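You operate a simulated robot arm through the tools that you are given. There is no shell and no other tool. Be economical: measure what you need, move in short steps, check, and stop when the job is done.

You are at the controls of a simulated two-armed robot. One attempt, no reset.

JOB
Dip the pink marshmallow in melted chocolate and put it on the saucer.
Fine: turn the pot to melt first, and off at the end. Set down upright: what you pick out.

Only the result counts: the job must be done as asked and must still hold three seconds after the hand-in. Knocking over, shifting, dropping, spilling or breaking anything else fails it.

ROBOT AND FRAMES
Two 7-joint arms with two-finger parallel grippers on one trunk that stands fixed in place. Base frame: the origin is at the foot of the trunk, x ahead of it, y to its left, z up. Readings come in mm, rad, newtons and seconds.
The left shoulder is at [50, 168, 1207], the right one opposite. With the tool pointing down near the work surface each hand reaches from about 220 to 660 mm from the base axis, measured 20 degrees to its own side. Payload 1.57 kg a hand.
Tool frame (each hand has its own): the origin (TCP) lies between the finger pads and is the grasp point; the fingertips stand 30 mm ahead of it; z points along the fingers, y is the line along which they close. Largest opening 80 mm; finger width 17, thickness 12; the body of the gripper, 40 by 82 mm, starts 80 mm behind the TCP.
Orientation is that of the tool frame in the base frame, as a unit quaternion [x, y, z, w]. With the fingers straight down and closing along the base's y, the tool's x points along the base's -x, its y along +y and its z along -z.

CONTROLS
- The arms move only by the tool move_arm. It takes "left_moves", "right_moves" or both (then of equal length, played together; a hand with none holds still); each is one flat list of numbers, 7 for each row, row after row: the shift along the tool's x, y, z in mm, then the turn, a rotation vector about the tool's x, y, z in rad, then the gripper command, from -1 (fully open) to 1 (shut), values between in proportion. In form: [x, y, z, rx, ry, rz, grip, x, y, z, rx, ry, rz, grip, ...]. A call has 1 to 20 rows; each row is the pose to reach, as a shift and turn from the pose commanded when the call began, along the tool's axes at that moment. Each row takes 0.2 s and may step no farther than 50 mm and 0.15 rad from the row before; otherwise, or with a gripper value out of range, the whole call is refused. A pose out of reach is approached as far as the arm can. The call stops where the force on the tool passes 40 N (or 10 N more than at its start, if that is more) or the arm is blocked; 0.2 s more then pass. Each finger travels about 45 mm/s and halts on what it meets, pressing with about 31 N; the grip force reading is that of the motor and also rises with nothing between the fingers. The clock runs only during rows and for 0.2 s after the last one: add rows that repeat a pose to give the fingers time. The reply holds the time, the measured pose of the TCP, the force on the tool along the base axes, the opening and the grip force, in the units named above and with some noise, with the torque about the TCP (base axes, N m) and any sound that the robot's microphone picked up.
- Cameras (640 x 400 px; columns grow to the right, rows downward): "scene" is now at [103.9, 63.8, 1423.7]; the picture's right is [0.71, -0.70, 0.00], its down [-0.34, -0.34, -0.88] and it looks along [0.61, 0.62, -0.48] (base axes); focal length 284 px, centre (320, 200). "left" rides on the left gripper at [72, 7, -122] in its tool frame; the picture's right is [-0.09, 1.00, 0.00], its down [-0.84, -0.08, -0.54] and it looks along [-0.54, -0.05, 0.84] (tool axes); focal length 238 px, centre (320, 200). "right" rides on the right gripper at [72, -7, -122] in its tool frame; the picture's right is [0.09, 1.00, 0.00], its down [-0.84, 0.08, -0.54] and it looks along [-0.54, 0.05, 0.84] (tool axes); focal length 238 px, centre (320, 200). There is no depth. A picture from a camera that has moved, and an enlarged one, comes with that camera's place and axes in the base frame and with its lens.
- get_image(camera): a new picture of that camera. It takes no simulated time.
- move_column(by): slides the trunk up (or, below 0, down) by that many mm; the arms and the scene camera ride with it, the base frame stays. It gives what a move gives, with no picture.
- turn_head(pan, tilt): turns the head with the scene camera to pan (to the left, within 1.396 rad either way) and tilt (down, from -0.506 to 1.204), counted from straight ahead of the robot. It gives what a move gives.
- close_up(camera, box): a new picture of the part [left, top, right, bottom] of that camera's present view, enlarged. It takes no simulated time.
- close_job(): hands the job in; it is judged then, once.

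Go step by step. Nothing tells you positions but the pictures and the camera data: compare them with the known pose of the tool, close in by small moves and look again before you grip or let go. The budget is 120 turns and 74 pictures, counting those below and the enlarged ones. Unless the task says otherwise, let go and move clear before handing in, and close with one line.

The tools are called after "Emit:" by a JSON object that holds its "method" and its "body". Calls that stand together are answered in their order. move_arm: Moves the arms, as the interface text tells. Its arguments: {"type":"object","properties":{"left_moves":{"type":"array","items":{"type":"number"}},"right_moves":{"type":"array","items":{"type":"number"}}},"required":[]} The other tools are called the same way: move_column (by) slides the trunk up or down; turn_head (pan, tilt) turns the head that bears the scene camera; get_image (camera) takes a picture; close_up (camera, box) takes an enlarged picture of a part of a camera's view; close_job () hands the job in.

At the start:

```text
time_s: 0.0
left_ee_pos: [189.4, 292.0, 1305.4]
left_tcp_rot: [0.0, 1.0, 0.0, 0.0]
left_force: [-0.7, 0.4, -0.6]
left_moment: [0.01, 0.0, 0.01]
left_gripper_width: 80.0
left_grasp_force: 0.1
right_ee_pos: [341.7, 61.5, 1236.7]
right_tcp_rot: [0.001, 1.0, 0.001, -0.001]
right_force: [0.4, 0.3, -0.1]
right_moment: [-0.02, 0.01, 0.01]
right_gripper_width: 79.9
right_grasp_force: 0.0
trunk travel left (down, up): [-375.0, 68.0]
head pan, tilt: [0.792, 0.506]
```

scene: 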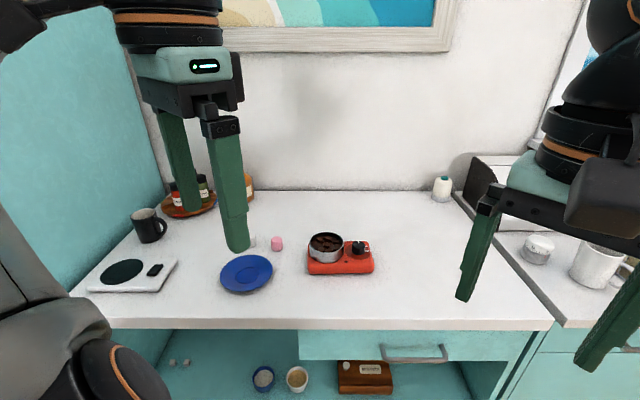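
right: 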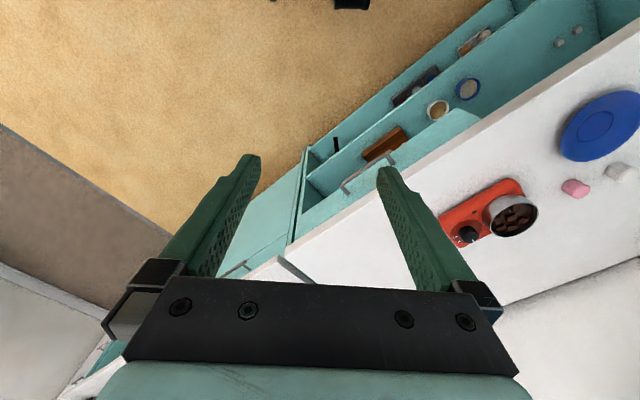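
left: 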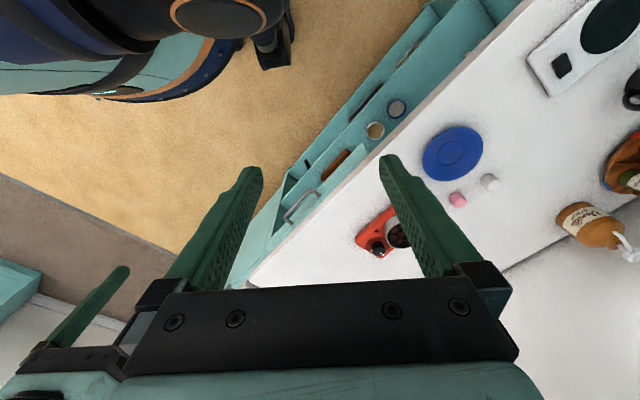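

The pink marshmallow triangulates to about (473, 614, 924), with the red melting pot and its knob to its right and the blue saucer near it. I'll look closer at each before moving.

Emit:
{"method": "close_up", "body": {"camera": "scene", "box": [290, 220, 390, 282]}}

Emit:
{"method": "close_up", "body": {"camera": "scene", "box": [200, 220, 300, 300]}}

Emit:
{"method": "close_up", "body": {"camera": "right", "box": [420, 80, 640, 260]}}

```text
6.40 times, centred on (340, 251) of scene
camera zoom: at [103.9, 63.8, 1423.7], right [0.71, -0.7, 0.0], down [-0.34, -0.34, -0.88], along [0.61, 0.62, -0.48], focal length 1820 px, centre (192, -126)
```

zoom: 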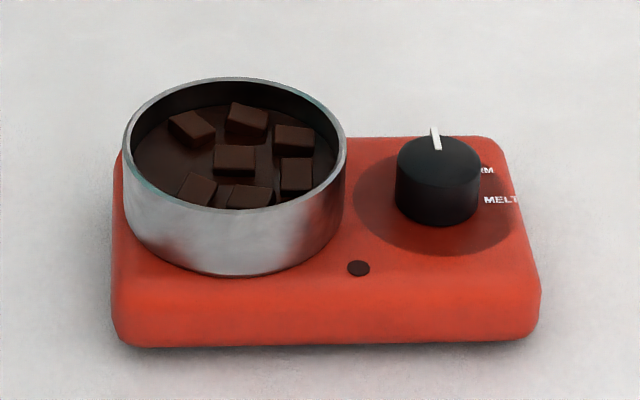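

```text
5.00 times, centred on (250, 260) of scene
camera zoom: at [103.9, 63.8, 1423.7], right [0.71, -0.7, 0.0], down [-0.34, -0.34, -0.88], along [0.61, 0.62, -0.48], focal length 1422 px, centre (670, -100)
```

zoom: 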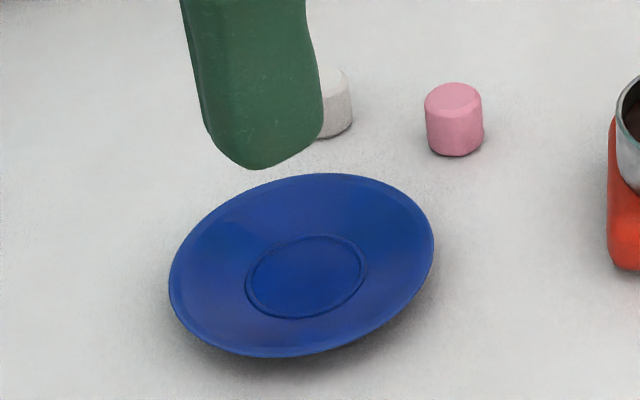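

```text
2.22 times, centred on (530, 170) of right
camera zoom: at [270.4, 55.0, 1359.2], right [-0.09, 1.0, 0.0], down [0.84, 0.08, 0.54], along [0.54, 0.05, -0.84], focal length 530 px, centre (-147, 267)
```

zoom: 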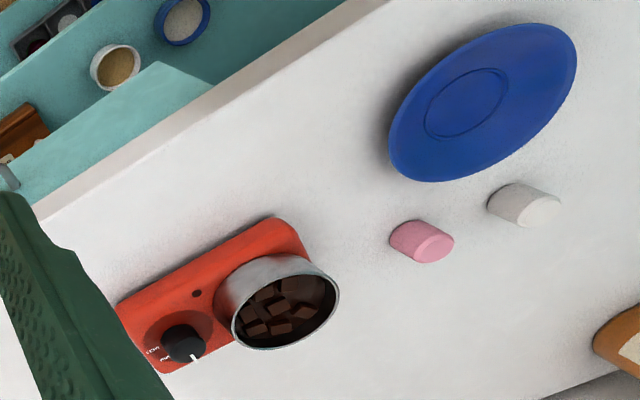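

The pot dial reads OFF at the back, then WARM and MELT clockwise, and all targets are on the left arm's side. I'll bring the left hand over toward the pot for a closer look.

Emit:
{"method": "move_arm", "body": {"left_moves": [-40, 15, 10, 0, 0, 0, -1, -80, 30, 20, 0, 0, 0, -1, -120, 45, 30, 0, 0, 0, -1, -160, 60, 40, 0, 0, 0, -1, -200, 75, 50, 0, 0, 0, -1, -240, 90, 70, 0, 0, 0, -1, -261, 100, 100, 0, 0, 0, -1]}}

Emit:
{"method": "get_image", "body": {"camera": "left"}}

```text
time_s: 1.6
left_ee_pos: [450.1, 392.6, 1204.4]
left_tcp_rot: [0.001, 1.0, 0.001, 0.0]
left_force: [0.2, 0.0, 0.1]
left_moment: [-0.03, 0.05, -0.02]
left_gripper_width: 79.8
left_grasp_force: 0.1
right_ee_pos: [341.7, 61.9, 1237.4]
right_tcp_rot: [-0.001, 1.0, 0.001, 0.0]
right_force: [0.1, 0.3, 0.0]
right_moment: [0.01, -0.01, 0.0]
right_gripper_width: 79.9
right_grasp_force: 0.0
trunk travel left (down, up): [-375.0, 68.0]
head pan, tilt: [0.792, 0.506]
```

```text
67 pictures are left
camera left: at [379.9, 397.8, 1325.9], right [0.09, 1.0, 0.0], down [0.84, -0.08, 0.54], along [0.54, -0.05, -0.84], focal length 238 px, centre (320, 200)
```

left: 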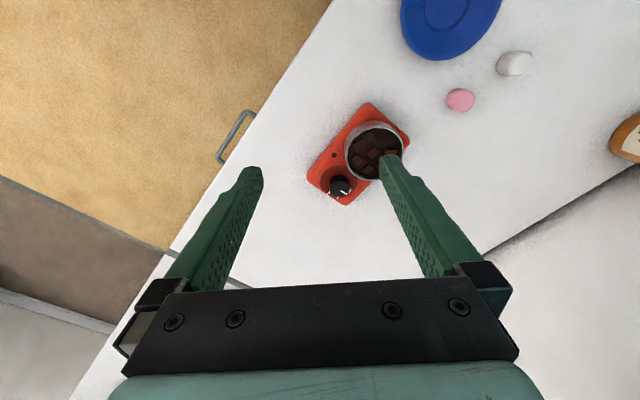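

Emit:
{"method": "close_up", "body": {"camera": "left", "box": [290, 90, 418, 218]}}

```text
3.12 times, centred on (354, 154) of left
camera zoom: at [379.9, 397.8, 1325.9], right [0.09, 1.0, 0.0], down [0.84, -0.08, 0.54], along [0.54, -0.05, -0.84], focal length 745 px, centre (214, 344)
```

zoom: 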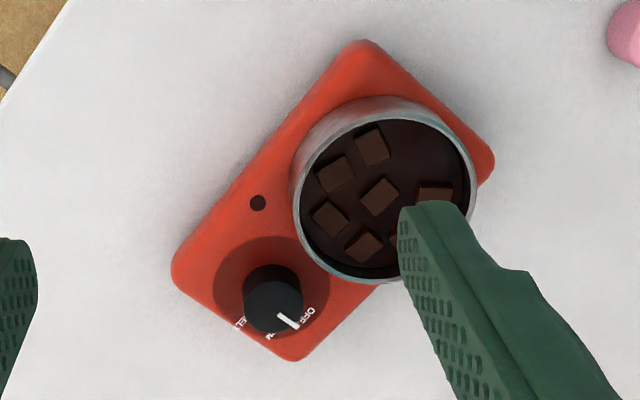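

The knob top is at about (586, 413, 968) and the pot rim centre at about (528, 471, 974), with MELT 90° clockwise from OFF. I'll hover above the knob and test the wrist rotation in the air.

Emit:
{"method": "move_arm", "body": {"left_moves": [-35, 5, 25, 0, 0, 0, -0.25, -70, 10, 55, 0, 0, 0, -0.25, -105, 15, 85, 0, 0, 0, -0.25, -136, 20, 115, 0, 0, 0, -0.25, -136, 20, 155, 0, 0, 0, -0.25, -136, 20, 155, 0, 0, 0, -0.25]}}

Emit:
{"method": "get_image", "body": {"camera": "left"}}

Emit:
{"method": "get_image", "body": {"camera": "scene"}}

```text
time_s: 3.0
left_ee_pos: [555.3, 390.9, 1054.6]
left_tcp_rot: [0.0, 1.0, 0.0, 0.001]
left_force: [-0.1, -0.3, -0.7]
left_moment: [0.0, 0.02, -0.03]
left_gripper_width: 50.1
left_grasp_force: 0.1
left hand out of reach, approached as far as the arm can: row 3, 4, 5, 6
right_ee_pos: [341.4, 60.7, 1238.7]
right_tcp_rot: [0.0, 1.0, 0.0, 0.0]
right_force: [-0.9, 0.1, 0.2]
right_moment: [-0.01, -0.02, -0.03]
right_gripper_width: 80.0
right_grasp_force: 0.1
trunk travel left (down, up): [-375.0, 68.0]
head pan, tilt: [0.792, 0.506]
```

```text
65 pictures are left
camera left: at [483.1, 397.0, 1176.2], right [0.09, 1.0, 0.0], down [0.84, -0.08, 0.54], along [0.54, -0.05, -0.84], focal length 238 px, centre (320, 200)
```

left: 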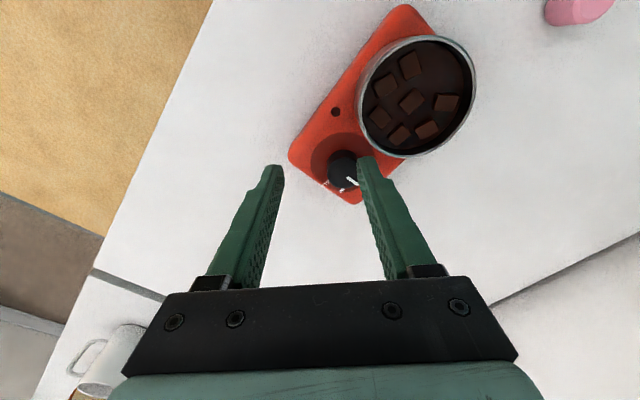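

```text
64 pictures are left
camera scene: at [103.9, 63.9, 1423.7], right [0.71, -0.7, 0.0], down [-0.34, -0.34, -0.88], along [0.61, 0.62, -0.48], focal length 284 px, centre (320, 200)
```

scene: 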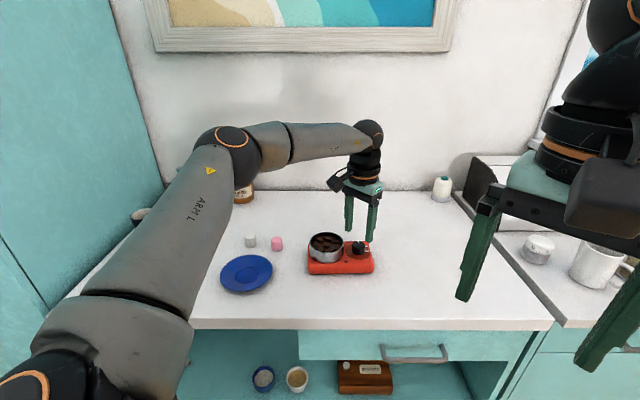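

The arm fell short at 552 mm from the shoulder. Next I'll lift the hand and lower the trunk to gain reach.

Emit:
{"method": "move_arm", "body": {"left_moves": [30, 0, -40, 0, 0, 0, -0.25, 30, 0, -80, 0, 0, 0, -0.25, 30, 0, -120, 0, 0, 0, -0.25]}}

Emit:
{"method": "move_column", "body": {"by": -110}}

```text
time_s: 3.8
left_ee_pos: [524.1, 391.2, 1175.6]
left_tcp_rot: [0.0, 1.0, 0.001, 0.0]
left_force: [0.2, 0.8, 0.5]
left_moment: [-0.02, 0.02, 0.01]
left_gripper_width: 50.2
left_grasp_force: 0.1
right_ee_pos: [341.4, 61.3, 1237.4]
right_tcp_rot: [0.0, 1.0, 0.0, 0.001]
right_force: [-0.1, 0.2, 0.1]
right_moment: [0.01, 0.02, -0.02]
right_gripper_width: 80.2
right_grasp_force: 0.2
trunk travel left (down, up): [-375.0, 68.0]
head pan, tilt: [0.792, 0.506]
```

```text
time_s: 5.2
left_ee_pos: [523.1, 390.9, 1063.7]
left_tcp_rot: [0.0, 1.0, 0.001, 0.001]
left_force: [-0.9, 0.1, -0.1]
left_moment: [0.0, 0.02, 0.01]
left_gripper_width: 49.9
left_grasp_force: 0.1
right_ee_pos: [340.9, 61.2, 1127.9]
right_tcp_rot: [-0.001, 1.0, -0.001, -0.001]
right_force: [1.0, 1.3, 0.1]
right_moment: [0.01, 0.01, 0.01]
right_gripper_width: 80.0
right_grasp_force: 0.1
trunk travel left (down, up): [-265.0, 178.0]
head pan, tilt: [0.792, 0.506]
```

Emit:
{"method": "move_arm", "body": {"left_moves": [-30, 11, 10, 0, 0, 0, -0.25, -63, 22, 20, 0, 0, 0, -0.25, -63, 22, 44, 0, 0, 0, -0.25, -63, 22, 44, 0, 0, 0, -0.25]}}

```text
time_s: 6.2
left_ee_pos: [552.8, 389.4, 1019.5]
left_tcp_rot: [-0.002, 1.0, 0.001, 0.001]
left_force: [0.4, -0.2, 0.1]
left_moment: [-0.02, -0.02, 0.0]
left_gripper_width: 49.9
left_grasp_force: 0.1
left hand out of reach, approached as far as the arm can: row 1, 2, 3, 4
right_ee_pos: [342.7, 61.0, 1126.7]
right_tcp_rot: [0.0, 1.0, 0.0, -0.001]
right_force: [0.4, 0.3, 0.2]
right_moment: [-0.02, 0.01, -0.01]
right_gripper_width: 80.3
right_grasp_force: 0.1
trunk travel left (down, up): [-265.0, 178.0]
head pan, tilt: [0.792, 0.506]
```

Emit:
{"method": "get_image", "body": {"camera": "scene"}}

```text
63 pictures are left
camera scene: at [104.2, 64.1, 1313.7], right [0.71, -0.7, 0.0], down [-0.34, -0.34, -0.87], along [0.61, 0.62, -0.48], focal length 284 px, centre (320, 200)
```

scene: 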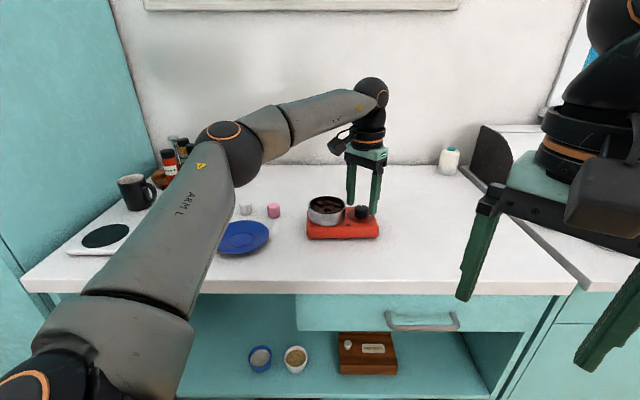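

The wrist sits about 218 mm above the TCP, so the original trunk height was nearer the best level. I'll raise the trunk again and reach the knob with a small outward tilt.

Emit:
{"method": "move_column", "body": {"by": 110}}

Emit:
{"method": "move_arm", "body": {"left_moves": [0, 0, 40, 0, 0, 0, -0.25, 0, 0, 80, 0, 0, 0, -0.25, -15, 10, 100, 0, 0, 0, -0.25, -33, 24, 120, 0, 0, 0, -0.25, -33, 24, 120, 0, 0, 0, -0.25]}}

```text
time_s: 7.6
left_ee_pos: [553.9, 388.8, 1130.1]
left_tcp_rot: [-0.002, 1.0, 0.001, 0.001]
left_force: [1.1, -0.5, 0.3]
left_moment: [-0.02, 0.0, 0.03]
left_gripper_width: 50.1
left_grasp_force: 0.1
right_ee_pos: [342.2, 61.5, 1238.4]
right_tcp_rot: [0.0, 1.0, -0.001, 0.001]
right_force: [0.8, 0.0, -0.2]
right_moment: [-0.03, -0.01, 0.0]
right_gripper_width: 80.0
right_grasp_force: 0.0
trunk travel left (down, up): [-375.0, 68.0]
head pan, tilt: [0.792, 0.506]
```

```text
time_s: 8.8
left_ee_pos: [552.0, 391.3, 1020.1]
left_tcp_rot: [-0.001, 1.0, 0.0, 0.002]
left_force: [0.6, 0.1, -0.2]
left_moment: [-0.02, -0.02, -0.02]
left_gripper_width: 50.1
left_grasp_force: 0.1
left hand out of reach, approached as far as the arm can: row 3, 4, 5
right_ee_pos: [341.9, 61.9, 1237.9]
right_tcp_rot: [0.0, 1.0, 0.0, 0.0]
right_force: [-0.7, 0.2, -0.3]
right_moment: [0.0, -0.01, -0.02]
right_gripper_width: 80.1
right_grasp_force: 0.1
trunk travel left (down, up): [-375.0, 68.0]
head pan, tilt: [0.792, 0.506]
```

Emit:
{"method": "move_arm", "body": {"left_moves": [0, 30, 0, 0, 0, 0, -0.25, -12, 8, 0, -0.05, -0.11, 0, -0.25, -24, 15, 0, -0.1, -0.22, 0, -0.25, -34, 22, 0, -0.1, -0.22, 0, -0.25, -34, 22, 0, -0.13, -0.28, 0, -0.25]}}

```text
time_s: 10.0
left_ee_pos: [584.5, 414.0, 1021.3]
left_tcp_rot: [-0.001, 0.988, 0.066, 0.142]
left_force: [-0.4, 0.2, -1.1]
left_moment: [0.02, 0.01, -0.01]
left_gripper_width: 50.1
left_grasp_force: 0.1
left hand out of reach, approached as far as the arm can: row 1
right_ee_pos: [341.3, 61.3, 1237.8]
right_tcp_rot: [0.0, 1.0, -0.001, 0.0]
right_force: [0.1, 0.2, -0.8]
right_moment: [0.0, 0.02, -0.02]
right_gripper_width: 80.0
right_grasp_force: 0.1
trunk travel left (down, up): [-375.0, 68.0]
head pan, tilt: [0.792, 0.506]
```

The tilt makes the knob reachable. Now I'll test the 90° clockwise twist about the tool axis in the air and come back.

Emit:
{"method": "move_arm", "body": {"left_moves": [0, 0, 0, 0, 0, 0.15, -0.25, 0, 0, 0, 0, 0, 0.3, -0.25, 0, 0, 0, 0, 0, 0.45, -0.25, 0, 0, 0, 0, 0, 0.6, -0.25, 0, 0, 0, 0, 0, 0.75, -0.25, 0, 0, 0, 0, 0, 0.9, -0.25, 0, 0, 0, 0, 0, 1.05, -0.25, 0, 0, 0, 0, 0, 1.2, -0.25, 0, 0, 0, 0, 0, 1.35, -0.25, 0, 0, 0, 0, 0, 1.5, -0.25, 0, 0, 0, 0, 0, 1.6, -0.25]}}

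Emit:
{"method": "get_image", "body": {"camera": "left"}}

```text
time_s: 11.8
left_ee_pos: [479.1, 338.1, 951.8]
left_tcp_rot: [0.497, 0.843, 0.154, 0.137]
left_force: [-10.8, -5.4, 22.9]
left_moment: [-0.44, 0.99, 0.09]
left_gripper_width: 51.3
left_grasp_force: 0.6
left hand out of reach, approached as far as the arm can: row 2, 3, 4, 5, 6, 7, 8
right_ee_pos: [340.7, 61.3, 1238.3]
right_tcp_rot: [-0.001, 1.0, -0.001, 0.0]
right_force: [0.4, 0.8, 0.0]
right_moment: [-0.05, 0.01, 0.01]
right_gripper_width: 80.3
right_grasp_force: 0.1
trunk travel left (down, up): [-375.0, 68.0]
head pan, tilt: [0.792, 0.506]
stopped in row 8 (left hand): the force on the tool passed its limit at 150 N (the readings are from after the stop); the commanded pose is now the measured one
```

```text
62 pictures are left
camera left: at [403.9, 387.1, 1060.8], right [0.83, 0.37, 0.4], down [0.12, -0.84, 0.53], along [0.54, -0.39, -0.75], focal length 238 px, centre (320, 200)
```

left: 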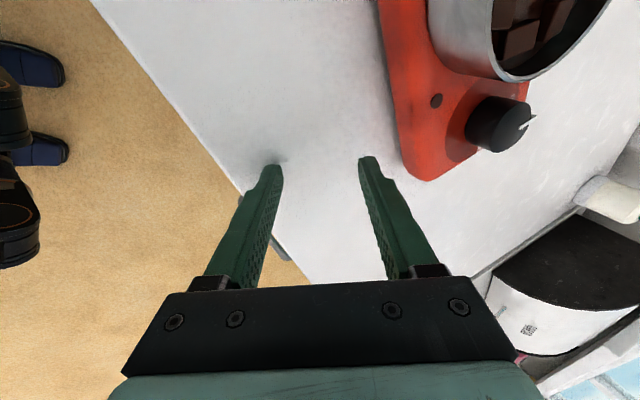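

The out-of-reach rows made the hand sag and touch the counter near its front edge. I'll lift straight up and check that nothing has moved.

Emit:
{"method": "move_arm", "body": {"left_moves": [-3, 16, -37, 0, 0, 0, -0.25, -6, 32, -73, 0, 0, 0, -0.25, -9, 48, -110, 0, 0, 0, -0.25]}}

Emit:
{"method": "get_image", "body": {"camera": "scene"}}

Emit:
{"method": "close_up", "body": {"camera": "scene", "box": [290, 220, 390, 282]}}

```text
time_s: 12.6
left_ee_pos: [471.0, 335.0, 973.5]
left_tcp_rot: [0.494, 0.843, 0.16, 0.138]
left_force: [1.3, -0.5, -0.9]
left_moment: [0.01, -0.01, -0.01]
left_gripper_width: 50.1
left_grasp_force: 0.1
left hand out of reach, approached as far as the arm can: row 1, 2, 3
right_ee_pos: [341.8, 61.9, 1236.3]
right_tcp_rot: [0.0, 1.0, 0.0, -0.001]
right_force: [-0.3, 0.1, 0.4]
right_moment: [0.01, -0.02, 0.01]
right_gripper_width: 79.8
right_grasp_force: 0.2
trunk travel left (down, up): [-375.0, 68.0]
head pan, tilt: [0.792, 0.506]
```

```text
61 pictures are left
camera scene: at [103.5, 63.7, 1423.8], right [0.71, -0.7, 0.0], down [-0.34, -0.34, -0.88], along [0.61, 0.62, -0.48], focal length 284 px, centre (320, 200)
```

scene: 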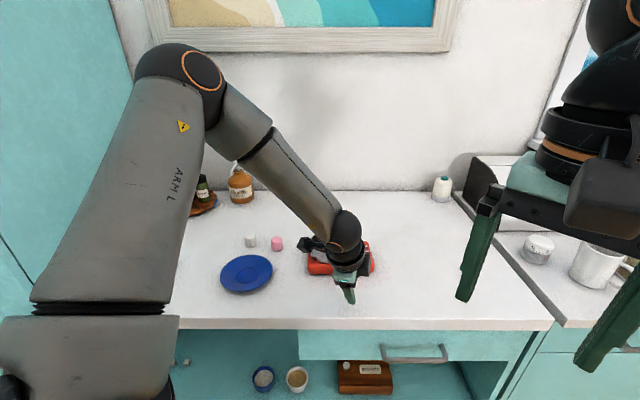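

```text
6.40 times, centred on (340, 251) of scene
camera zoom: at [103.5, 63.7, 1423.8], right [0.71, -0.7, 0.0], down [-0.34, -0.34, -0.88], along [0.61, 0.62, -0.48], focal length 1820 px, centre (192, -126)
```

zoom: 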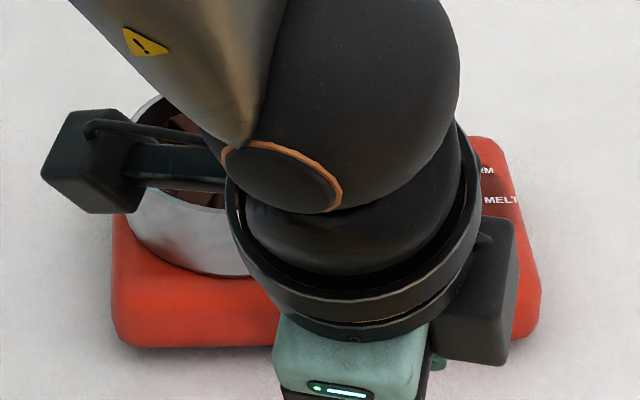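

The pot base has not moved. I'll undo the yaw while rising and backing off slightly.

Emit:
{"method": "move_arm", "body": {"left_moves": [3, 0, -20, 0, 0, -0.14, -0.25, 6, 0, -40, 0, 0, -0.28, -0.25, 9, 0, -66, 0, 0, -0.42, -0.25, 9, 0, -66, 0, 0, -0.56, -0.25, 9, 0, -66, 0, 0, -0.7, -0.25, 9, 0, -66, 0, 0, -0.84, -0.25, 9, 0, -66, 0, 0, -0.98, -0.25]}}

```text
time_s: 14.2
left_ee_pos: [441.5, 333.0, 1032.8]
left_tcp_rot: [0.041, 0.978, 0.072, 0.191]
left_force: [0.6, -0.2, -0.5]
left_moment: [-0.01, -0.03, 0.02]
left_gripper_width: 49.9
left_grasp_force: 0.1
right_ee_pos: [343.3, 61.1, 1236.4]
right_tcp_rot: [0.0, 1.0, 0.0, -0.001]
right_force: [0.4, -0.1, 0.7]
right_moment: [-0.01, -0.01, 0.0]
right_gripper_width: 80.1
right_grasp_force: 0.0
trunk travel left (down, up): [-375.0, 68.0]
head pan, tilt: [0.792, 0.506]
```

Recovered at (441, 333, 1033). I'll go up, lower the trunk to a better level, then test negative yaw high in the air.

Emit:
{"method": "move_arm", "body": {"left_moves": [-18, 8, -45, 0, 0, 0, -0.25, -36, 15, -90, 0, 0, 0, -0.25, -55, 23, -138, 0, 0, 0, -0.25]}}

Emit:
{"method": "move_column", "body": {"by": -95}}

Emit:
{"method": "move_arm", "body": {"left_moves": [0, 0, 0, 0, 0, -0.15, -0.25, 0, 0, 0, 0, 0, -0.3, -0.25, 0, 0, 0, 0, 0, -0.45, -0.25, 0, 0, 0, 0, 0, -0.6, -0.25, 0, 0, 0, 0, 0, -0.75, -0.25, 0, 0, 0, 0, 0, -0.9, -0.25, 0, 0, 0, 0, 0, -1.05, -0.25, 0, 0, 0, 0, 0, -1.2, -0.25, 0, 0, 0, 0, 0, -1.35, -0.25, 0, 0, 0, 0, 0, -1.5, -0.25]}}

```text
refused: row 3 steps farther than a row can; nothing moved
```

```text
time_s: 15.7
left_ee_pos: [441.2, 331.1, 945.3]
left_tcp_rot: [0.044, 0.977, 0.073, 0.198]
left_force: [-16.5, 1.6, 19.4]
left_moment: [-0.41, 0.48, -0.38]
left_gripper_width: 46.3
left_grasp_force: 0.1
right_ee_pos: [339.8, 60.5, 1143.3]
right_tcp_rot: [0.0, 1.0, 0.0, 0.0]
right_force: [-0.1, 0.0, 0.1]
right_moment: [0.0, -0.01, 0.01]
right_gripper_width: 79.9
right_grasp_force: 0.1
trunk travel left (down, up): [-281.0, 162.0]
head pan, tilt: [0.792, 0.506]
stopped: the force on the tool passed its limit at 40 N (the readings are from after the stop); the commanded pose is now the measured one
```

```text
time_s: 17.2
left_ee_pos: [448.8, 336.7, 948.6]
left_tcp_rot: [-0.413, 0.884, -0.022, 0.219]
left_force: [-3.9, 2.0, 7.7]
left_moment: [0.26, 0.25, 0.01]
left_gripper_width: 51.8
left_grasp_force: 0.8
right_ee_pos: [342.3, 61.3, 1142.9]
right_tcp_rot: [-0.001, 1.0, 0.001, -0.001]
right_force: [0.1, -0.6, -0.2]
right_moment: [0.0, 0.03, -0.01]
right_gripper_width: 80.0
right_grasp_force: 0.0
trunk travel left (down, up): [-281.0, 162.0]
head pan, tilt: [0.792, 0.506]
stopped in row 7 (left hand): the force on the tool passed its limit at 43 N (the readings are from after the stop); the commanded pose is now the measured one
```

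I sent those calls too early and the fingertips pressed on bare counter. I'll lift straight up and check the scene.

Emit:
{"method": "move_arm", "body": {"left_moves": [-14.8, -8.8, -36.2, 0, 0, 0, -0.25, -29.6, -17.6, -72.4, 0, 0, 0, -0.25, -44.4, -26.4, -108.6, 0, 0, 0, -0.25, -59, -35, -145, 0, 0, 0, -0.25]}}

Emit:
{"method": "get_image", "body": {"camera": "scene"}}

```text
time_s: 18.2
left_ee_pos: [447.6, 335.4, 1109.5]
left_tcp_rot: [-0.415, 0.884, -0.023, 0.216]
left_force: [0.5, 0.4, 0.2]
left_moment: [-0.01, -0.01, -0.01]
left_gripper_width: 50.0
left_grasp_force: 0.1
right_ee_pos: [342.8, 60.8, 1143.4]
right_tcp_rot: [0.001, 1.0, -0.001, -0.001]
right_force: [0.8, -0.1, 0.3]
right_moment: [0.01, 0.01, 0.01]
right_gripper_width: 79.7
right_grasp_force: 0.0
trunk travel left (down, up): [-281.0, 162.0]
head pan, tilt: [0.792, 0.506]
```

```text
59 pictures are left
camera scene: at [103.7, 63.7, 1329.4], right [0.71, -0.7, 0.0], down [-0.34, -0.34, -0.88], along [0.61, 0.62, -0.48], focal length 284 px, centre (320, 200)
```

scene: 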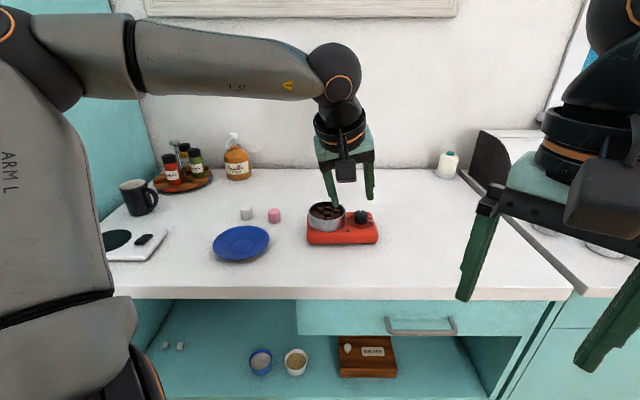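

Everything is in place. I'll continue the negative yaw toward the knob's start orientation.

Emit:
{"method": "move_arm", "body": {"left_moves": [0, 0, 0, 0, 0, -0.14, -0.25, 0, 0, 0, 0, 0, -0.28, -0.25, 0, 0, 0, 0, 0, -0.42, -0.25, 0, 0, 0, 0, 0, -0.52, -0.25, 0, 0, 0, 0, 0, -0.6, -0.25]}}

```text
time_s: 19.4
left_ee_pos: [447.6, 336.4, 1107.1]
left_tcp_rot: [-0.657, 0.722, -0.086, 0.2]
left_force: [-0.5, -0.6, 1.3]
left_moment: [0.0, -0.01, 0.02]
left_gripper_width: 49.9
left_grasp_force: 0.0
right_ee_pos: [343.5, 61.4, 1142.0]
right_tcp_rot: [0.0, 1.0, 0.0, 0.0]
right_force: [-0.7, 0.2, 0.0]
right_moment: [0.0, 0.01, 0.01]
right_gripper_width: 79.9
right_grasp_force: 0.0
trunk travel left (down, up): [-281.0, 162.0]
head pan, tilt: [0.792, 0.506]
```

Emit:
{"method": "move_arm", "body": {"left_moves": [-13.5, -16.4, 25.6, 0, 0, 0, -0.25, -27, -32.8, 51.2, 0, 0, 0, -0.25, -40.4, -49.1, 76.7, 0, 0, 0, -0.25, -53.9, -65.5, 102.2, 0, 0, 0, -0.25, -67.4, -81.9, 127.8, 0, 0, 0, -0.25]}}

```text
time_s: 20.6
left_ee_pos: [578.8, 409.7, 1035.7]
left_tcp_rot: [-0.657, 0.722, -0.086, 0.199]
left_force: [0.2, 0.1, -0.3]
left_moment: [0.0, -0.02, 0.03]
left_gripper_width: 49.9
left_grasp_force: 0.0
right_ee_pos: [343.0, 60.6, 1142.1]
right_tcp_rot: [0.002, 1.0, 0.0, -0.001]
right_force: [0.5, 0.5, 0.4]
right_moment: [0.0, -0.03, 0.0]
right_gripper_width: 80.0
right_grasp_force: 0.1
trunk travel left (down, up): [-281.0, 162.0]
head pan, tilt: [0.792, 0.506]
```

Emit:
{"method": "move_arm", "body": {"left_moves": [0, 0, 0, -0.064, 0.029, 0, -0.25, 0, 0, 0, -0.127, 0.058, 0, -0.25]}}

Emit:
{"method": "get_image", "body": {"camera": "left"}}

```text
time_s: 21.2
left_ee_pos: [578.3, 410.7, 1035.9]
left_tcp_rot: [-0.665, 0.732, -0.059, 0.138]
left_force: [0.2, 0.5, -0.2]
left_moment: [0.0, -0.01, -0.04]
left_gripper_width: 50.0
left_grasp_force: 0.2
right_ee_pos: [344.0, 60.9, 1142.6]
right_tcp_rot: [0.001, 1.0, 0.0, -0.001]
right_force: [-0.3, -0.1, -0.5]
right_moment: [-0.02, -0.03, 0.02]
right_gripper_width: 80.0
right_grasp_force: 0.1
trunk travel left (down, up): [-281.0, 162.0]
head pan, tilt: [0.792, 0.506]
```

```text
58 pictures are left
camera left: at [532.8, 327.1, 1141.9], right [-0.95, 0.2, -0.26], down [-0.01, 0.77, 0.64], along [0.33, 0.61, -0.72], focal length 238 px, centre (320, 200)
```

left: 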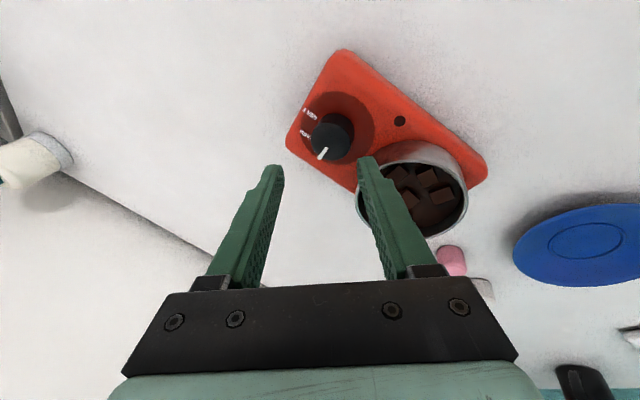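

The hand is reachable over the knob with a 0.29 rad tilt. I'll descend to just above the knob and check alignment.

Emit:
{"method": "move_arm", "body": {"left_moves": [3, 4, 16, 0, 0, 0, -0.1, 5, 7.1, 29, 0, 0, 0, -0.1]}}

Emit:
{"method": "close_up", "body": {"camera": "left", "box": [220, 60, 480, 260]}}

Emit:
{"method": "close_up", "body": {"camera": "scene", "box": [290, 140, 410, 260]}}

```text
time_s: 21.8
left_ee_pos: [578.9, 409.4, 1005.6]
left_tcp_rot: [-0.665, 0.732, -0.06, 0.137]
left_force: [-1.2, -1.2, 0.2]
left_moment: [-0.04, 0.01, 0.01]
left_gripper_width: 43.7
left_grasp_force: 0.1
right_ee_pos: [341.6, 61.3, 1141.9]
right_tcp_rot: [0.0, 1.0, 0.001, -0.001]
right_force: [-0.2, 0.1, 0.5]
right_moment: [-0.02, 0.03, -0.02]
right_gripper_width: 79.9
right_grasp_force: 0.1
trunk travel left (down, up): [-281.0, 162.0]
head pan, tilt: [0.792, 0.506]
```

```text
2.00 times, centred on (350, 160) of left
camera zoom: at [533.6, 325.6, 1111.5], right [-0.95, 0.2, -0.26], down [-0.01, 0.77, 0.64], along [0.32, 0.61, -0.72], focal length 477 px, centre (260, 280)
```

zoom: 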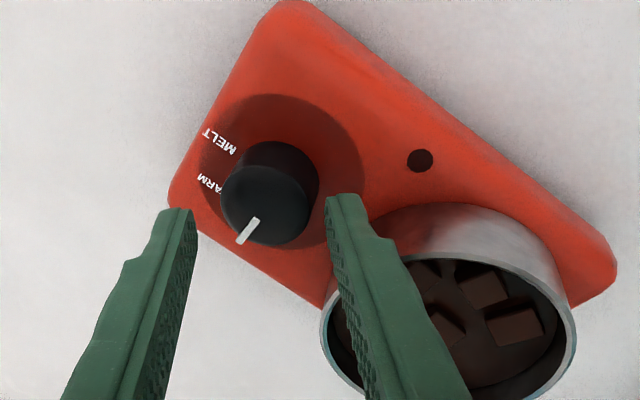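

```text
3.33 times, centred on (350, 200) of scene
camera zoom: at [104.0, 63.9, 1329.4], right [0.71, -0.7, 0.0], down [-0.34, -0.34, -0.87], along [0.61, 0.62, -0.48], focal length 948 px, centre (220, 200)
```

zoom: 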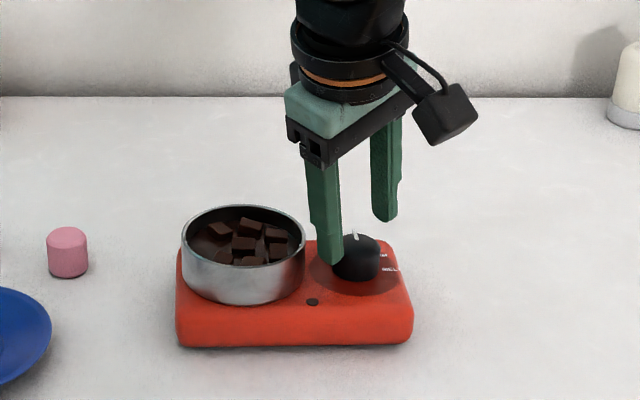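

The knob centre is confirmed at (587, 411). I'll descend the last 20 mm and close on it.

Emit:
{"method": "move_arm", "body": {"left_moves": [1.7, 2.2, 10, 0, 0, 0, -0.1, 3.3, 4.4, 19.3, 0, 0, 0, -0.1, 3.3, 4.4, 19.3, 0, 0, 0, 0.15, 3.3, 4.4, 19.3, 0, 0, 0, 0.4, 3.3, 4.4, 19.3, 0, 0, 0, 0.4]}}

Emit:
{"method": "close_up", "body": {"camera": "left", "box": [220, 60, 480, 260]}}

```text
time_s: 23.0
left_ee_pos: [580.4, 407.2, 986.6]
left_tcp_rot: [-0.665, 0.731, -0.06, 0.138]
left_force: [1.7, 0.4, 3.3]
left_moment: [0.1, 0.06, 0.03]
left_gripper_width: 35.7
left_grasp_force: 31.1
right_ee_pos: [343.1, 59.9, 1142.0]
right_tcp_rot: [0.0, 1.0, 0.001, -0.001]
right_force: [-0.7, -0.3, -0.4]
right_moment: [-0.01, 0.02, -0.01]
right_gripper_width: 79.9
right_grasp_force: 0.1
trunk travel left (down, up): [-281.0, 162.0]
head pan, tilt: [0.792, 0.506]
```

```text
2.00 times, centred on (350, 160) of left
camera zoom: at [534.7, 324.3, 1092.0], right [-0.95, 0.2, -0.26], down [-0.01, 0.77, 0.64], along [0.33, 0.61, -0.72], focal length 477 px, centre (260, 280)
```

zoom: 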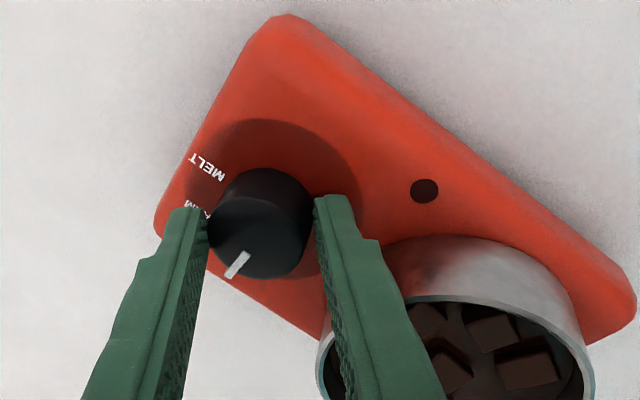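

The knob is gripped, so I'll turn clockwise partway and check.

Emit:
{"method": "move_arm", "body": {"left_moves": [0, 0, 0, 0, 0, 0.12, 0.4, 0, 0, 0, 0, 0, 0.24, 0.4, 0, 0, 0, 0, 0, 0.36, 0.4, 0, 0, 0, 0, 0, 0.48, 0.4, 0, 0, 0, 0, 0, 0.6, 0.4]}}

Emit:
{"method": "close_up", "body": {"camera": "left", "box": [220, 60, 480, 260]}}

```text
time_s: 24.2
left_ee_pos: [579.5, 407.8, 986.3]
left_tcp_rot: [-0.418, 0.896, -0.016, 0.149]
left_force: [-3.7, 0.7, 6.2]
left_moment: [-0.45, 0.58, 0.03]
left_gripper_width: 34.8
left_grasp_force: 31.4
right_ee_pos: [342.8, 61.2, 1142.0]
right_tcp_rot: [0.001, 1.0, 0.0, 0.0]
right_force: [0.0, 0.7, 0.4]
right_moment: [0.0, 0.02, 0.03]
right_gripper_width: 79.8
right_grasp_force: 0.2
trunk travel left (down, up): [-281.0, 162.0]
head pan, tilt: [0.792, 0.506]
```

```text
2.00 times, centred on (350, 160) of left
camera zoom: at [497.1, 345.2, 1083.1], right [-0.69, 0.72, -0.13], down [0.41, 0.53, 0.74], along [0.6, 0.46, -0.66], focal length 477 px, centre (260, 280)
```

zoom: 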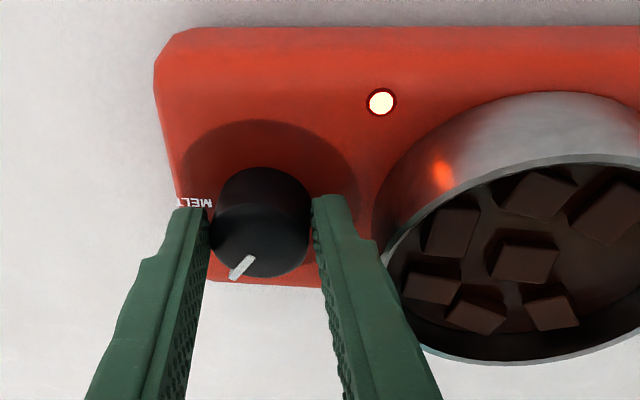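

The knob turns with the hand and the lamp is lit. I'll continue to MELT.

Emit:
{"method": "move_arm", "body": {"left_moves": [0, 0, 0, 0, 0, 0.12, 0.4, 0, 0, 0, 0, 0, 0.24, 0.4, 0, 0, 0, 0, 0, 0.36, 0.4, 0, 0, 0, 0, 0, 0.48, 0.4, 0, 0, 0, 0, 0, 0.6, 0.4, 0, 0, 0, 0, 0, 0.72, 0.4, 0, 0, 0, 0, 0, 0.84, 0.4, 0, 0, 0, 0, 0, 0.94, 0.4]}}

Emit:
{"method": "close_up", "body": {"camera": "left", "box": [220, 60, 480, 260]}}

```text
time_s: 26.0
left_ee_pos: [579.9, 407.4, 985.9]
left_tcp_rot: [0.033, 0.988, 0.053, 0.142]
left_force: [1.3, 0.0, 2.7]
left_moment: [-0.84, -0.34, -0.01]
left_gripper_width: 33.9
left_grasp_force: 31.1
right_ee_pos: [342.6, 60.3, 1143.7]
right_tcp_rot: [0.001, 1.0, 0.0, -0.001]
right_force: [0.4, 0.4, -0.6]
right_moment: [-0.01, 0.0, -0.01]
right_gripper_width: 80.1
right_grasp_force: 0.1
trunk travel left (down, up): [-281.0, 162.0]
head pan, tilt: [0.792, 0.506]
```

```text
2.00 times, centred on (350, 160) of left
camera zoom: at [478.1, 407.1, 1083.5], right [0.14, 0.98, 0.14], down [0.64, -0.2, 0.74], along [0.75, -0.01, -0.66], focal length 477 px, centre (260, 280)
```

zoom: 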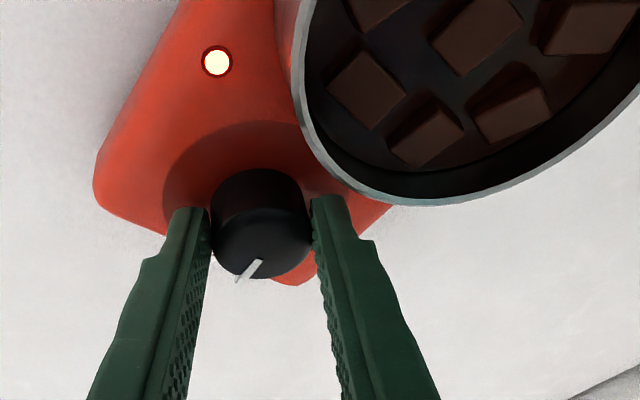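

The knob is turned about 88°. I'll release, withdraw along the tool axis and check the pointer.

Emit:
{"method": "move_arm", "body": {"left_moves": [0, 0, 0, 0, 0, 0, -0.1, 0, 0, 0, 0, 0, 0, -0.1, 0, 0, -25, 0, 0, 0, -0.1, 0, 0, -60, 0, 0, 0, -0.1, 0, 0, -100, 0, 0, 0, -0.1]}}

Emit:
{"method": "close_up", "body": {"camera": "left", "box": [220, 60, 480, 260]}}

Emit:
{"method": "close_up", "body": {"camera": "scene", "box": [230, 180, 390, 280]}}

```text
time_s: 27.2
left_ee_pos: [550.8, 398.8, 1081.2]
left_tcp_rot: [0.032, 0.988, 0.053, 0.141]
left_force: [0.7, -0.9, -0.2]
left_moment: [0.0, 0.01, 0.05]
left_gripper_width: 43.9
left_grasp_force: 0.1
right_ee_pos: [342.4, 60.2, 1142.9]
right_tcp_rot: [0.001, 1.0, 0.0, -0.001]
right_force: [0.0, -0.4, 0.3]
right_moment: [0.01, -0.02, 0.01]
right_gripper_width: 80.3
right_grasp_force: 0.1
trunk travel left (down, up): [-281.0, 162.0]
head pan, tilt: [0.792, 0.506]
```

```text
2.00 times, centred on (350, 160) of left
camera zoom: at [449.4, 398.3, 1178.5], right [0.14, 0.98, 0.14], down [0.65, -0.19, 0.74], along [0.75, -0.01, -0.66], focal length 477 px, centre (260, 280)
```

zoom: 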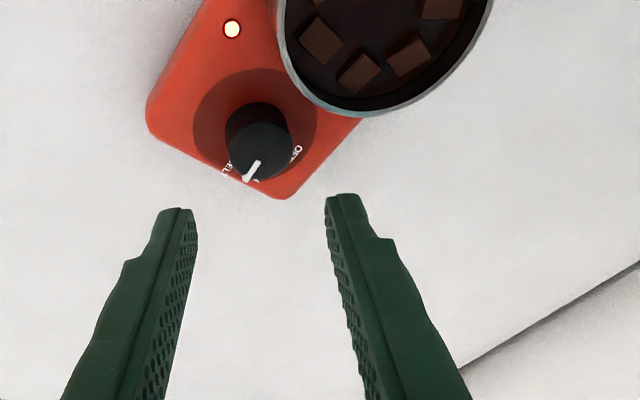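

```text
4.00 times, centred on (310, 230) of scene
camera zoom: at [103.6, 63.7, 1329.4], right [0.71, -0.7, 0.0], down [-0.34, -0.34, -0.88], along [0.62, 0.62, -0.48], focal length 1138 px, centre (360, 80)
```

zoom: 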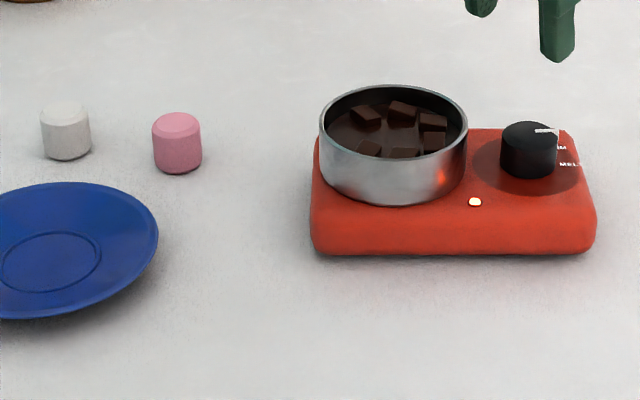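

Emit:
{"method": "close_up", "body": {"camera": "scene", "box": [340, 200, 390, 235]}}

```text
11.43 times, centred on (365, 218) of scene
camera zoom: at [103.6, 63.7, 1329.4], right [0.71, -0.7, 0.0], down [-0.34, -0.34, -0.88], along [0.62, 0.62, -0.48], focal length 3251 px, centre (-194, 0)
```

zoom: 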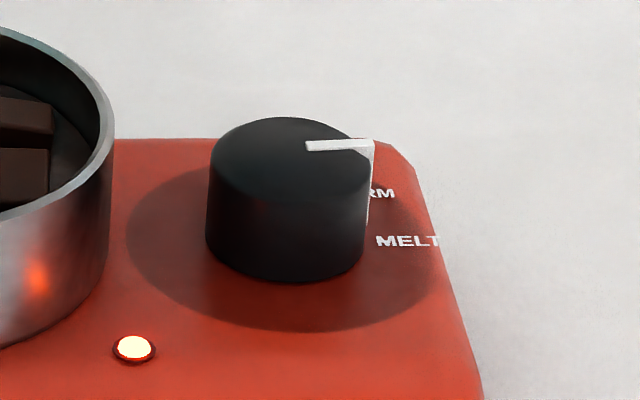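

The pointer sits about 10° short of the MELT mark but the lamp is on. While I wait to see whether the chocolate melts, I'll move over toward the pink marshmallow.

Emit:
{"method": "move_arm", "body": {"left_moves": [18.6, 22.8, -1.1, 0, 0, -0.12, -0.4, 37.1, 45.7, -2.3, 0, 0, -0.24, -0.4, 55.7, 68.5, -3.4, 0, 0, -0.36, -0.4, 74.2, 91.4, -4.6, 0, 0, -0.48, -0.4, 92.8, 114.2, -5.7, 0, 0, -0.6, -0.4, 111.4, 137, -6.8, 0, 0, -0.72, -0.4, 129.9, 159.9, -8, 0, 0, -0.84, -0.4]}}

Emit:
{"method": "get_image", "body": {"camera": "left"}}

```text
time_s: 28.8
left_ee_pos: [431.8, 566.3, 1071.2]
left_tcp_rot: [-0.375, 0.915, -0.009, 0.151]
left_force: [0.6, -0.5, -0.4]
left_moment: [0.0, 0.0, 0.02]
left_gripper_width: 56.2
left_grasp_force: 0.0
right_ee_pos: [343.1, 60.2, 1143.3]
right_tcp_rot: [0.001, 1.0, 0.0, -0.001]
right_force: [-0.9, -0.2, 0.1]
right_moment: [0.0, 0.0, -0.02]
right_gripper_width: 79.7
right_grasp_force: 0.0
trunk travel left (down, up): [-281.0, 162.0]
head pan, tilt: [0.792, 0.506]
```

```text
49 pictures are left
camera left: at [345.7, 508.6, 1166.9], right [-0.62, 0.78, -0.1], down [0.47, 0.47, 0.75], along [0.63, 0.42, -0.65], focal length 238 px, centre (320, 200)
```

left: 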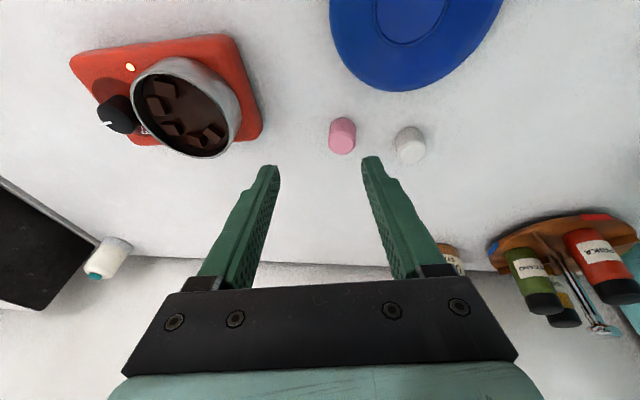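

The pink marshmallow is confirmed near (472, 611), and I put the counter at z≈909. I'll tilt the hand toward it so the closing axis is horizontal and pre-position.

Emit:
{"method": "move_arm", "body": {"left_moves": [0.3, 5, 30, -0.07, -0.115, 0, -0.4, 0.7, 10.1, 60.9, -0.14, -0.229, 0, -0.4]}}

Emit:
{"method": "close_up", "body": {"camera": "left", "box": [220, 60, 480, 260]}}

Emit:
{"method": "close_up", "body": {"camera": "scene", "box": [230, 150, 350, 240]}}

```text
time_s: 29.4
left_ee_pos: [443.5, 579.4, 1012.3]
left_tcp_rot: [-0.382, 0.89, 0.099, 0.228]
left_force: [0.6, -0.5, 0.9]
left_moment: [0.0, 0.02, 0.03]
left_gripper_width: 55.8
left_grasp_force: 0.0
right_ee_pos: [342.4, 61.2, 1143.3]
right_tcp_rot: [0.001, 1.0, 0.001, -0.002]
right_force: [0.3, 0.8, -0.2]
right_moment: [0.02, -0.03, 0.05]
right_gripper_width: 80.2
right_grasp_force: 0.1
trunk travel left (down, up): [-281.0, 162.0]
head pan, tilt: [0.792, 0.506]
```

```text
2.00 times, centred on (350, 160) of left
camera zoom: at [355.3, 494.0, 1083.8], right [-0.67, 0.74, 0.04], down [0.38, 0.29, 0.88], along [0.64, 0.6, -0.48], focal length 477 px, centre (260, 280)
```

zoom: 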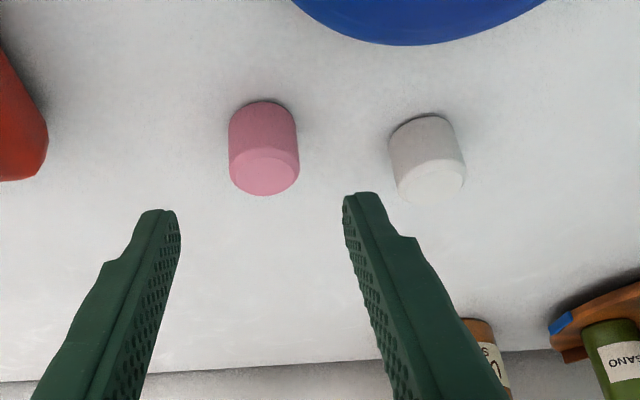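

```text
4.44 times, centred on (290, 195) of scene
camera zoom: at [104.1, 63.9, 1329.4], right [0.71, -0.7, 0.0], down [-0.34, -0.34, -0.87], along [0.61, 0.62, -0.48], focal length 1264 px, centre (453, 222)
```

zoom: 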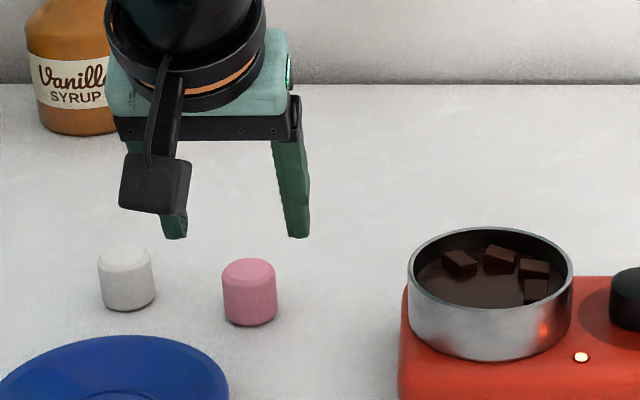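

The fingers are centred on the pink marshmallow. I'll advance along the tool axis and grip its upper part.

Emit:
{"method": "move_arm", "body": {"left_moves": [0.5, 0, 24, 0, 0, 0, -0.4, 1, 0, 47, 0, 0, 0, -0.4, 1.6, 0.2, 69.5, 0, 0, 0, -0.4, 1.6, 0.2, 69.5, 0, 0, 0, 0, 1.6, 0.2, 69.5, 0, 0, 0, 0.3, 1.6, 0.2, 69.5, 0, 0, 0, 0.3]}}

Emit:
{"method": "close_up", "body": {"camera": "left", "box": [220, 60, 480, 260]}}

Emit:
{"method": "close_up", "body": {"camera": "scene", "box": [230, 150, 350, 240]}}

```text
time_s: 30.8
left_ee_pos: [464.9, 601.8, 950.3]
left_tcp_rot: [-0.382, 0.891, 0.098, 0.227]
left_force: [1.0, -0.6, 0.2]
left_moment: [0.05, -0.01, 0.04]
left_gripper_width: 29.3
left_grasp_force: 23.4
right_ee_pos: [343.2, 61.2, 1144.2]
right_tcp_rot: [0.001, 1.0, -0.001, -0.002]
right_force: [-0.6, -0.7, 0.6]
right_moment: [0.01, -0.03, -0.01]
right_gripper_width: 79.9
right_grasp_force: 0.1
trunk travel left (down, up): [-281.0, 162.0]
head pan, tilt: [0.792, 0.506]
```

```text
2.00 times, centred on (350, 160) of left
camera zoom: at [376.9, 516.9, 1022.9], right [-0.67, 0.74, 0.05], down [0.38, 0.29, 0.88], along [0.64, 0.6, -0.48], focal length 477 px, centre (260, 280)
```

zoom: 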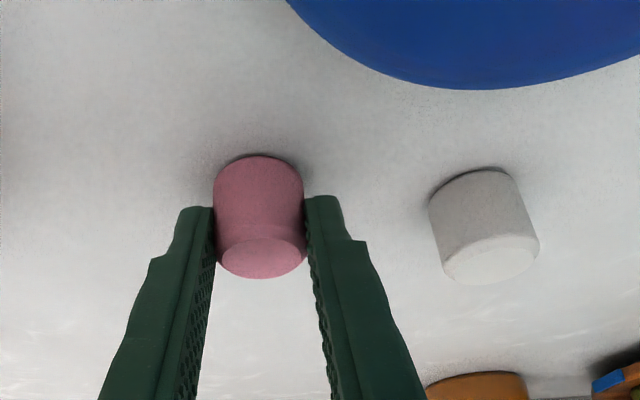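

```text
4.44 times, centred on (290, 195) of scene
camera zoom: at [103.9, 63.8, 1329.4], right [0.71, -0.7, 0.0], down [-0.34, -0.34, -0.88], along [0.61, 0.62, -0.48], focal length 1264 px, centre (453, 222)
```

zoom: 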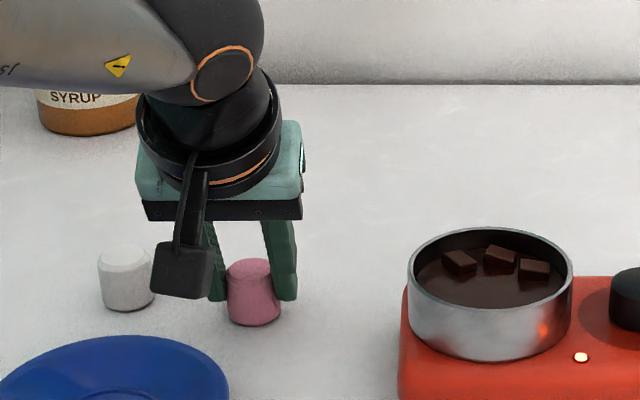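

Gripped, and the chunks are visibly melting. I'll lift straight up.

Emit:
{"method": "move_arm", "body": {"left_moves": [0, 0, 0, 0, 0, 0, 0.5, -10, 0, -17.5, 0, 0, 0, 0.5, -28.9, 0, -52.5, 0, 0, 0, 0.5, -48, 0, -88, 0, 0, 0, 0.5]}}

Emit:
{"method": "get_image", "body": {"camera": "left"}}

Emit:
{"method": "close_up", "body": {"camera": "scene", "box": [230, 150, 390, 250]}}

```text
time_s: 31.8
left_ee_pos: [463.9, 601.5, 1050.7]
left_tcp_rot: [-0.381, 0.891, 0.098, 0.227]
left_force: [0.8, 0.4, 0.3]
left_moment: [0.01, 0.05, -0.01]
left_gripper_width: 28.8
left_grasp_force: 31.4
right_ee_pos: [342.5, 60.8, 1143.7]
right_tcp_rot: [0.002, 1.0, 0.0, -0.001]
right_force: [-0.1, -1.1, -0.8]
right_moment: [-0.01, -0.02, 0.02]
right_gripper_width: 79.8
right_grasp_force: 0.0
trunk travel left (down, up): [-281.0, 162.0]
head pan, tilt: [0.792, 0.506]
```

```text
44 pictures are left
camera left: at [376.4, 517.2, 1123.1], right [-0.67, 0.74, 0.05], down [0.39, 0.29, 0.88], along [0.64, 0.6, -0.48], focal length 238 px, centre (320, 200)
```

left: 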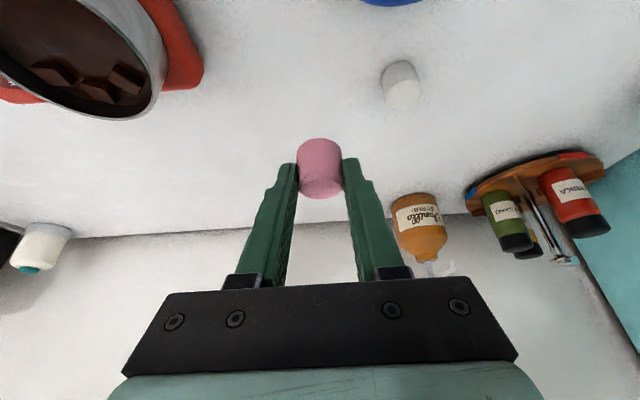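

```text
4.00 times, centred on (310, 200) of scene
camera zoom: at [103.8, 63.5, 1329.4], right [0.71, -0.7, 0.0], down [-0.34, -0.34, -0.88], along [0.61, 0.62, -0.48], focal length 1138 px, centre (360, 200)
```

zoom: 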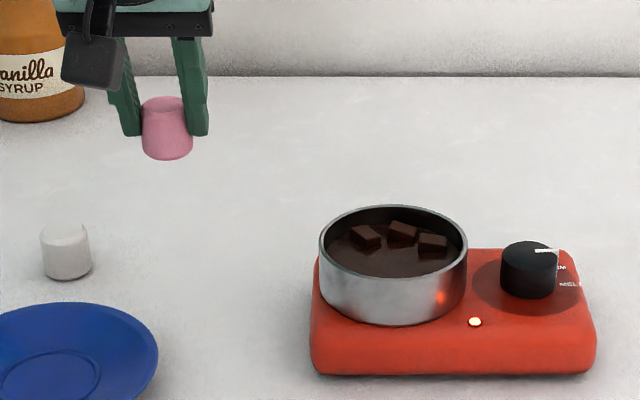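

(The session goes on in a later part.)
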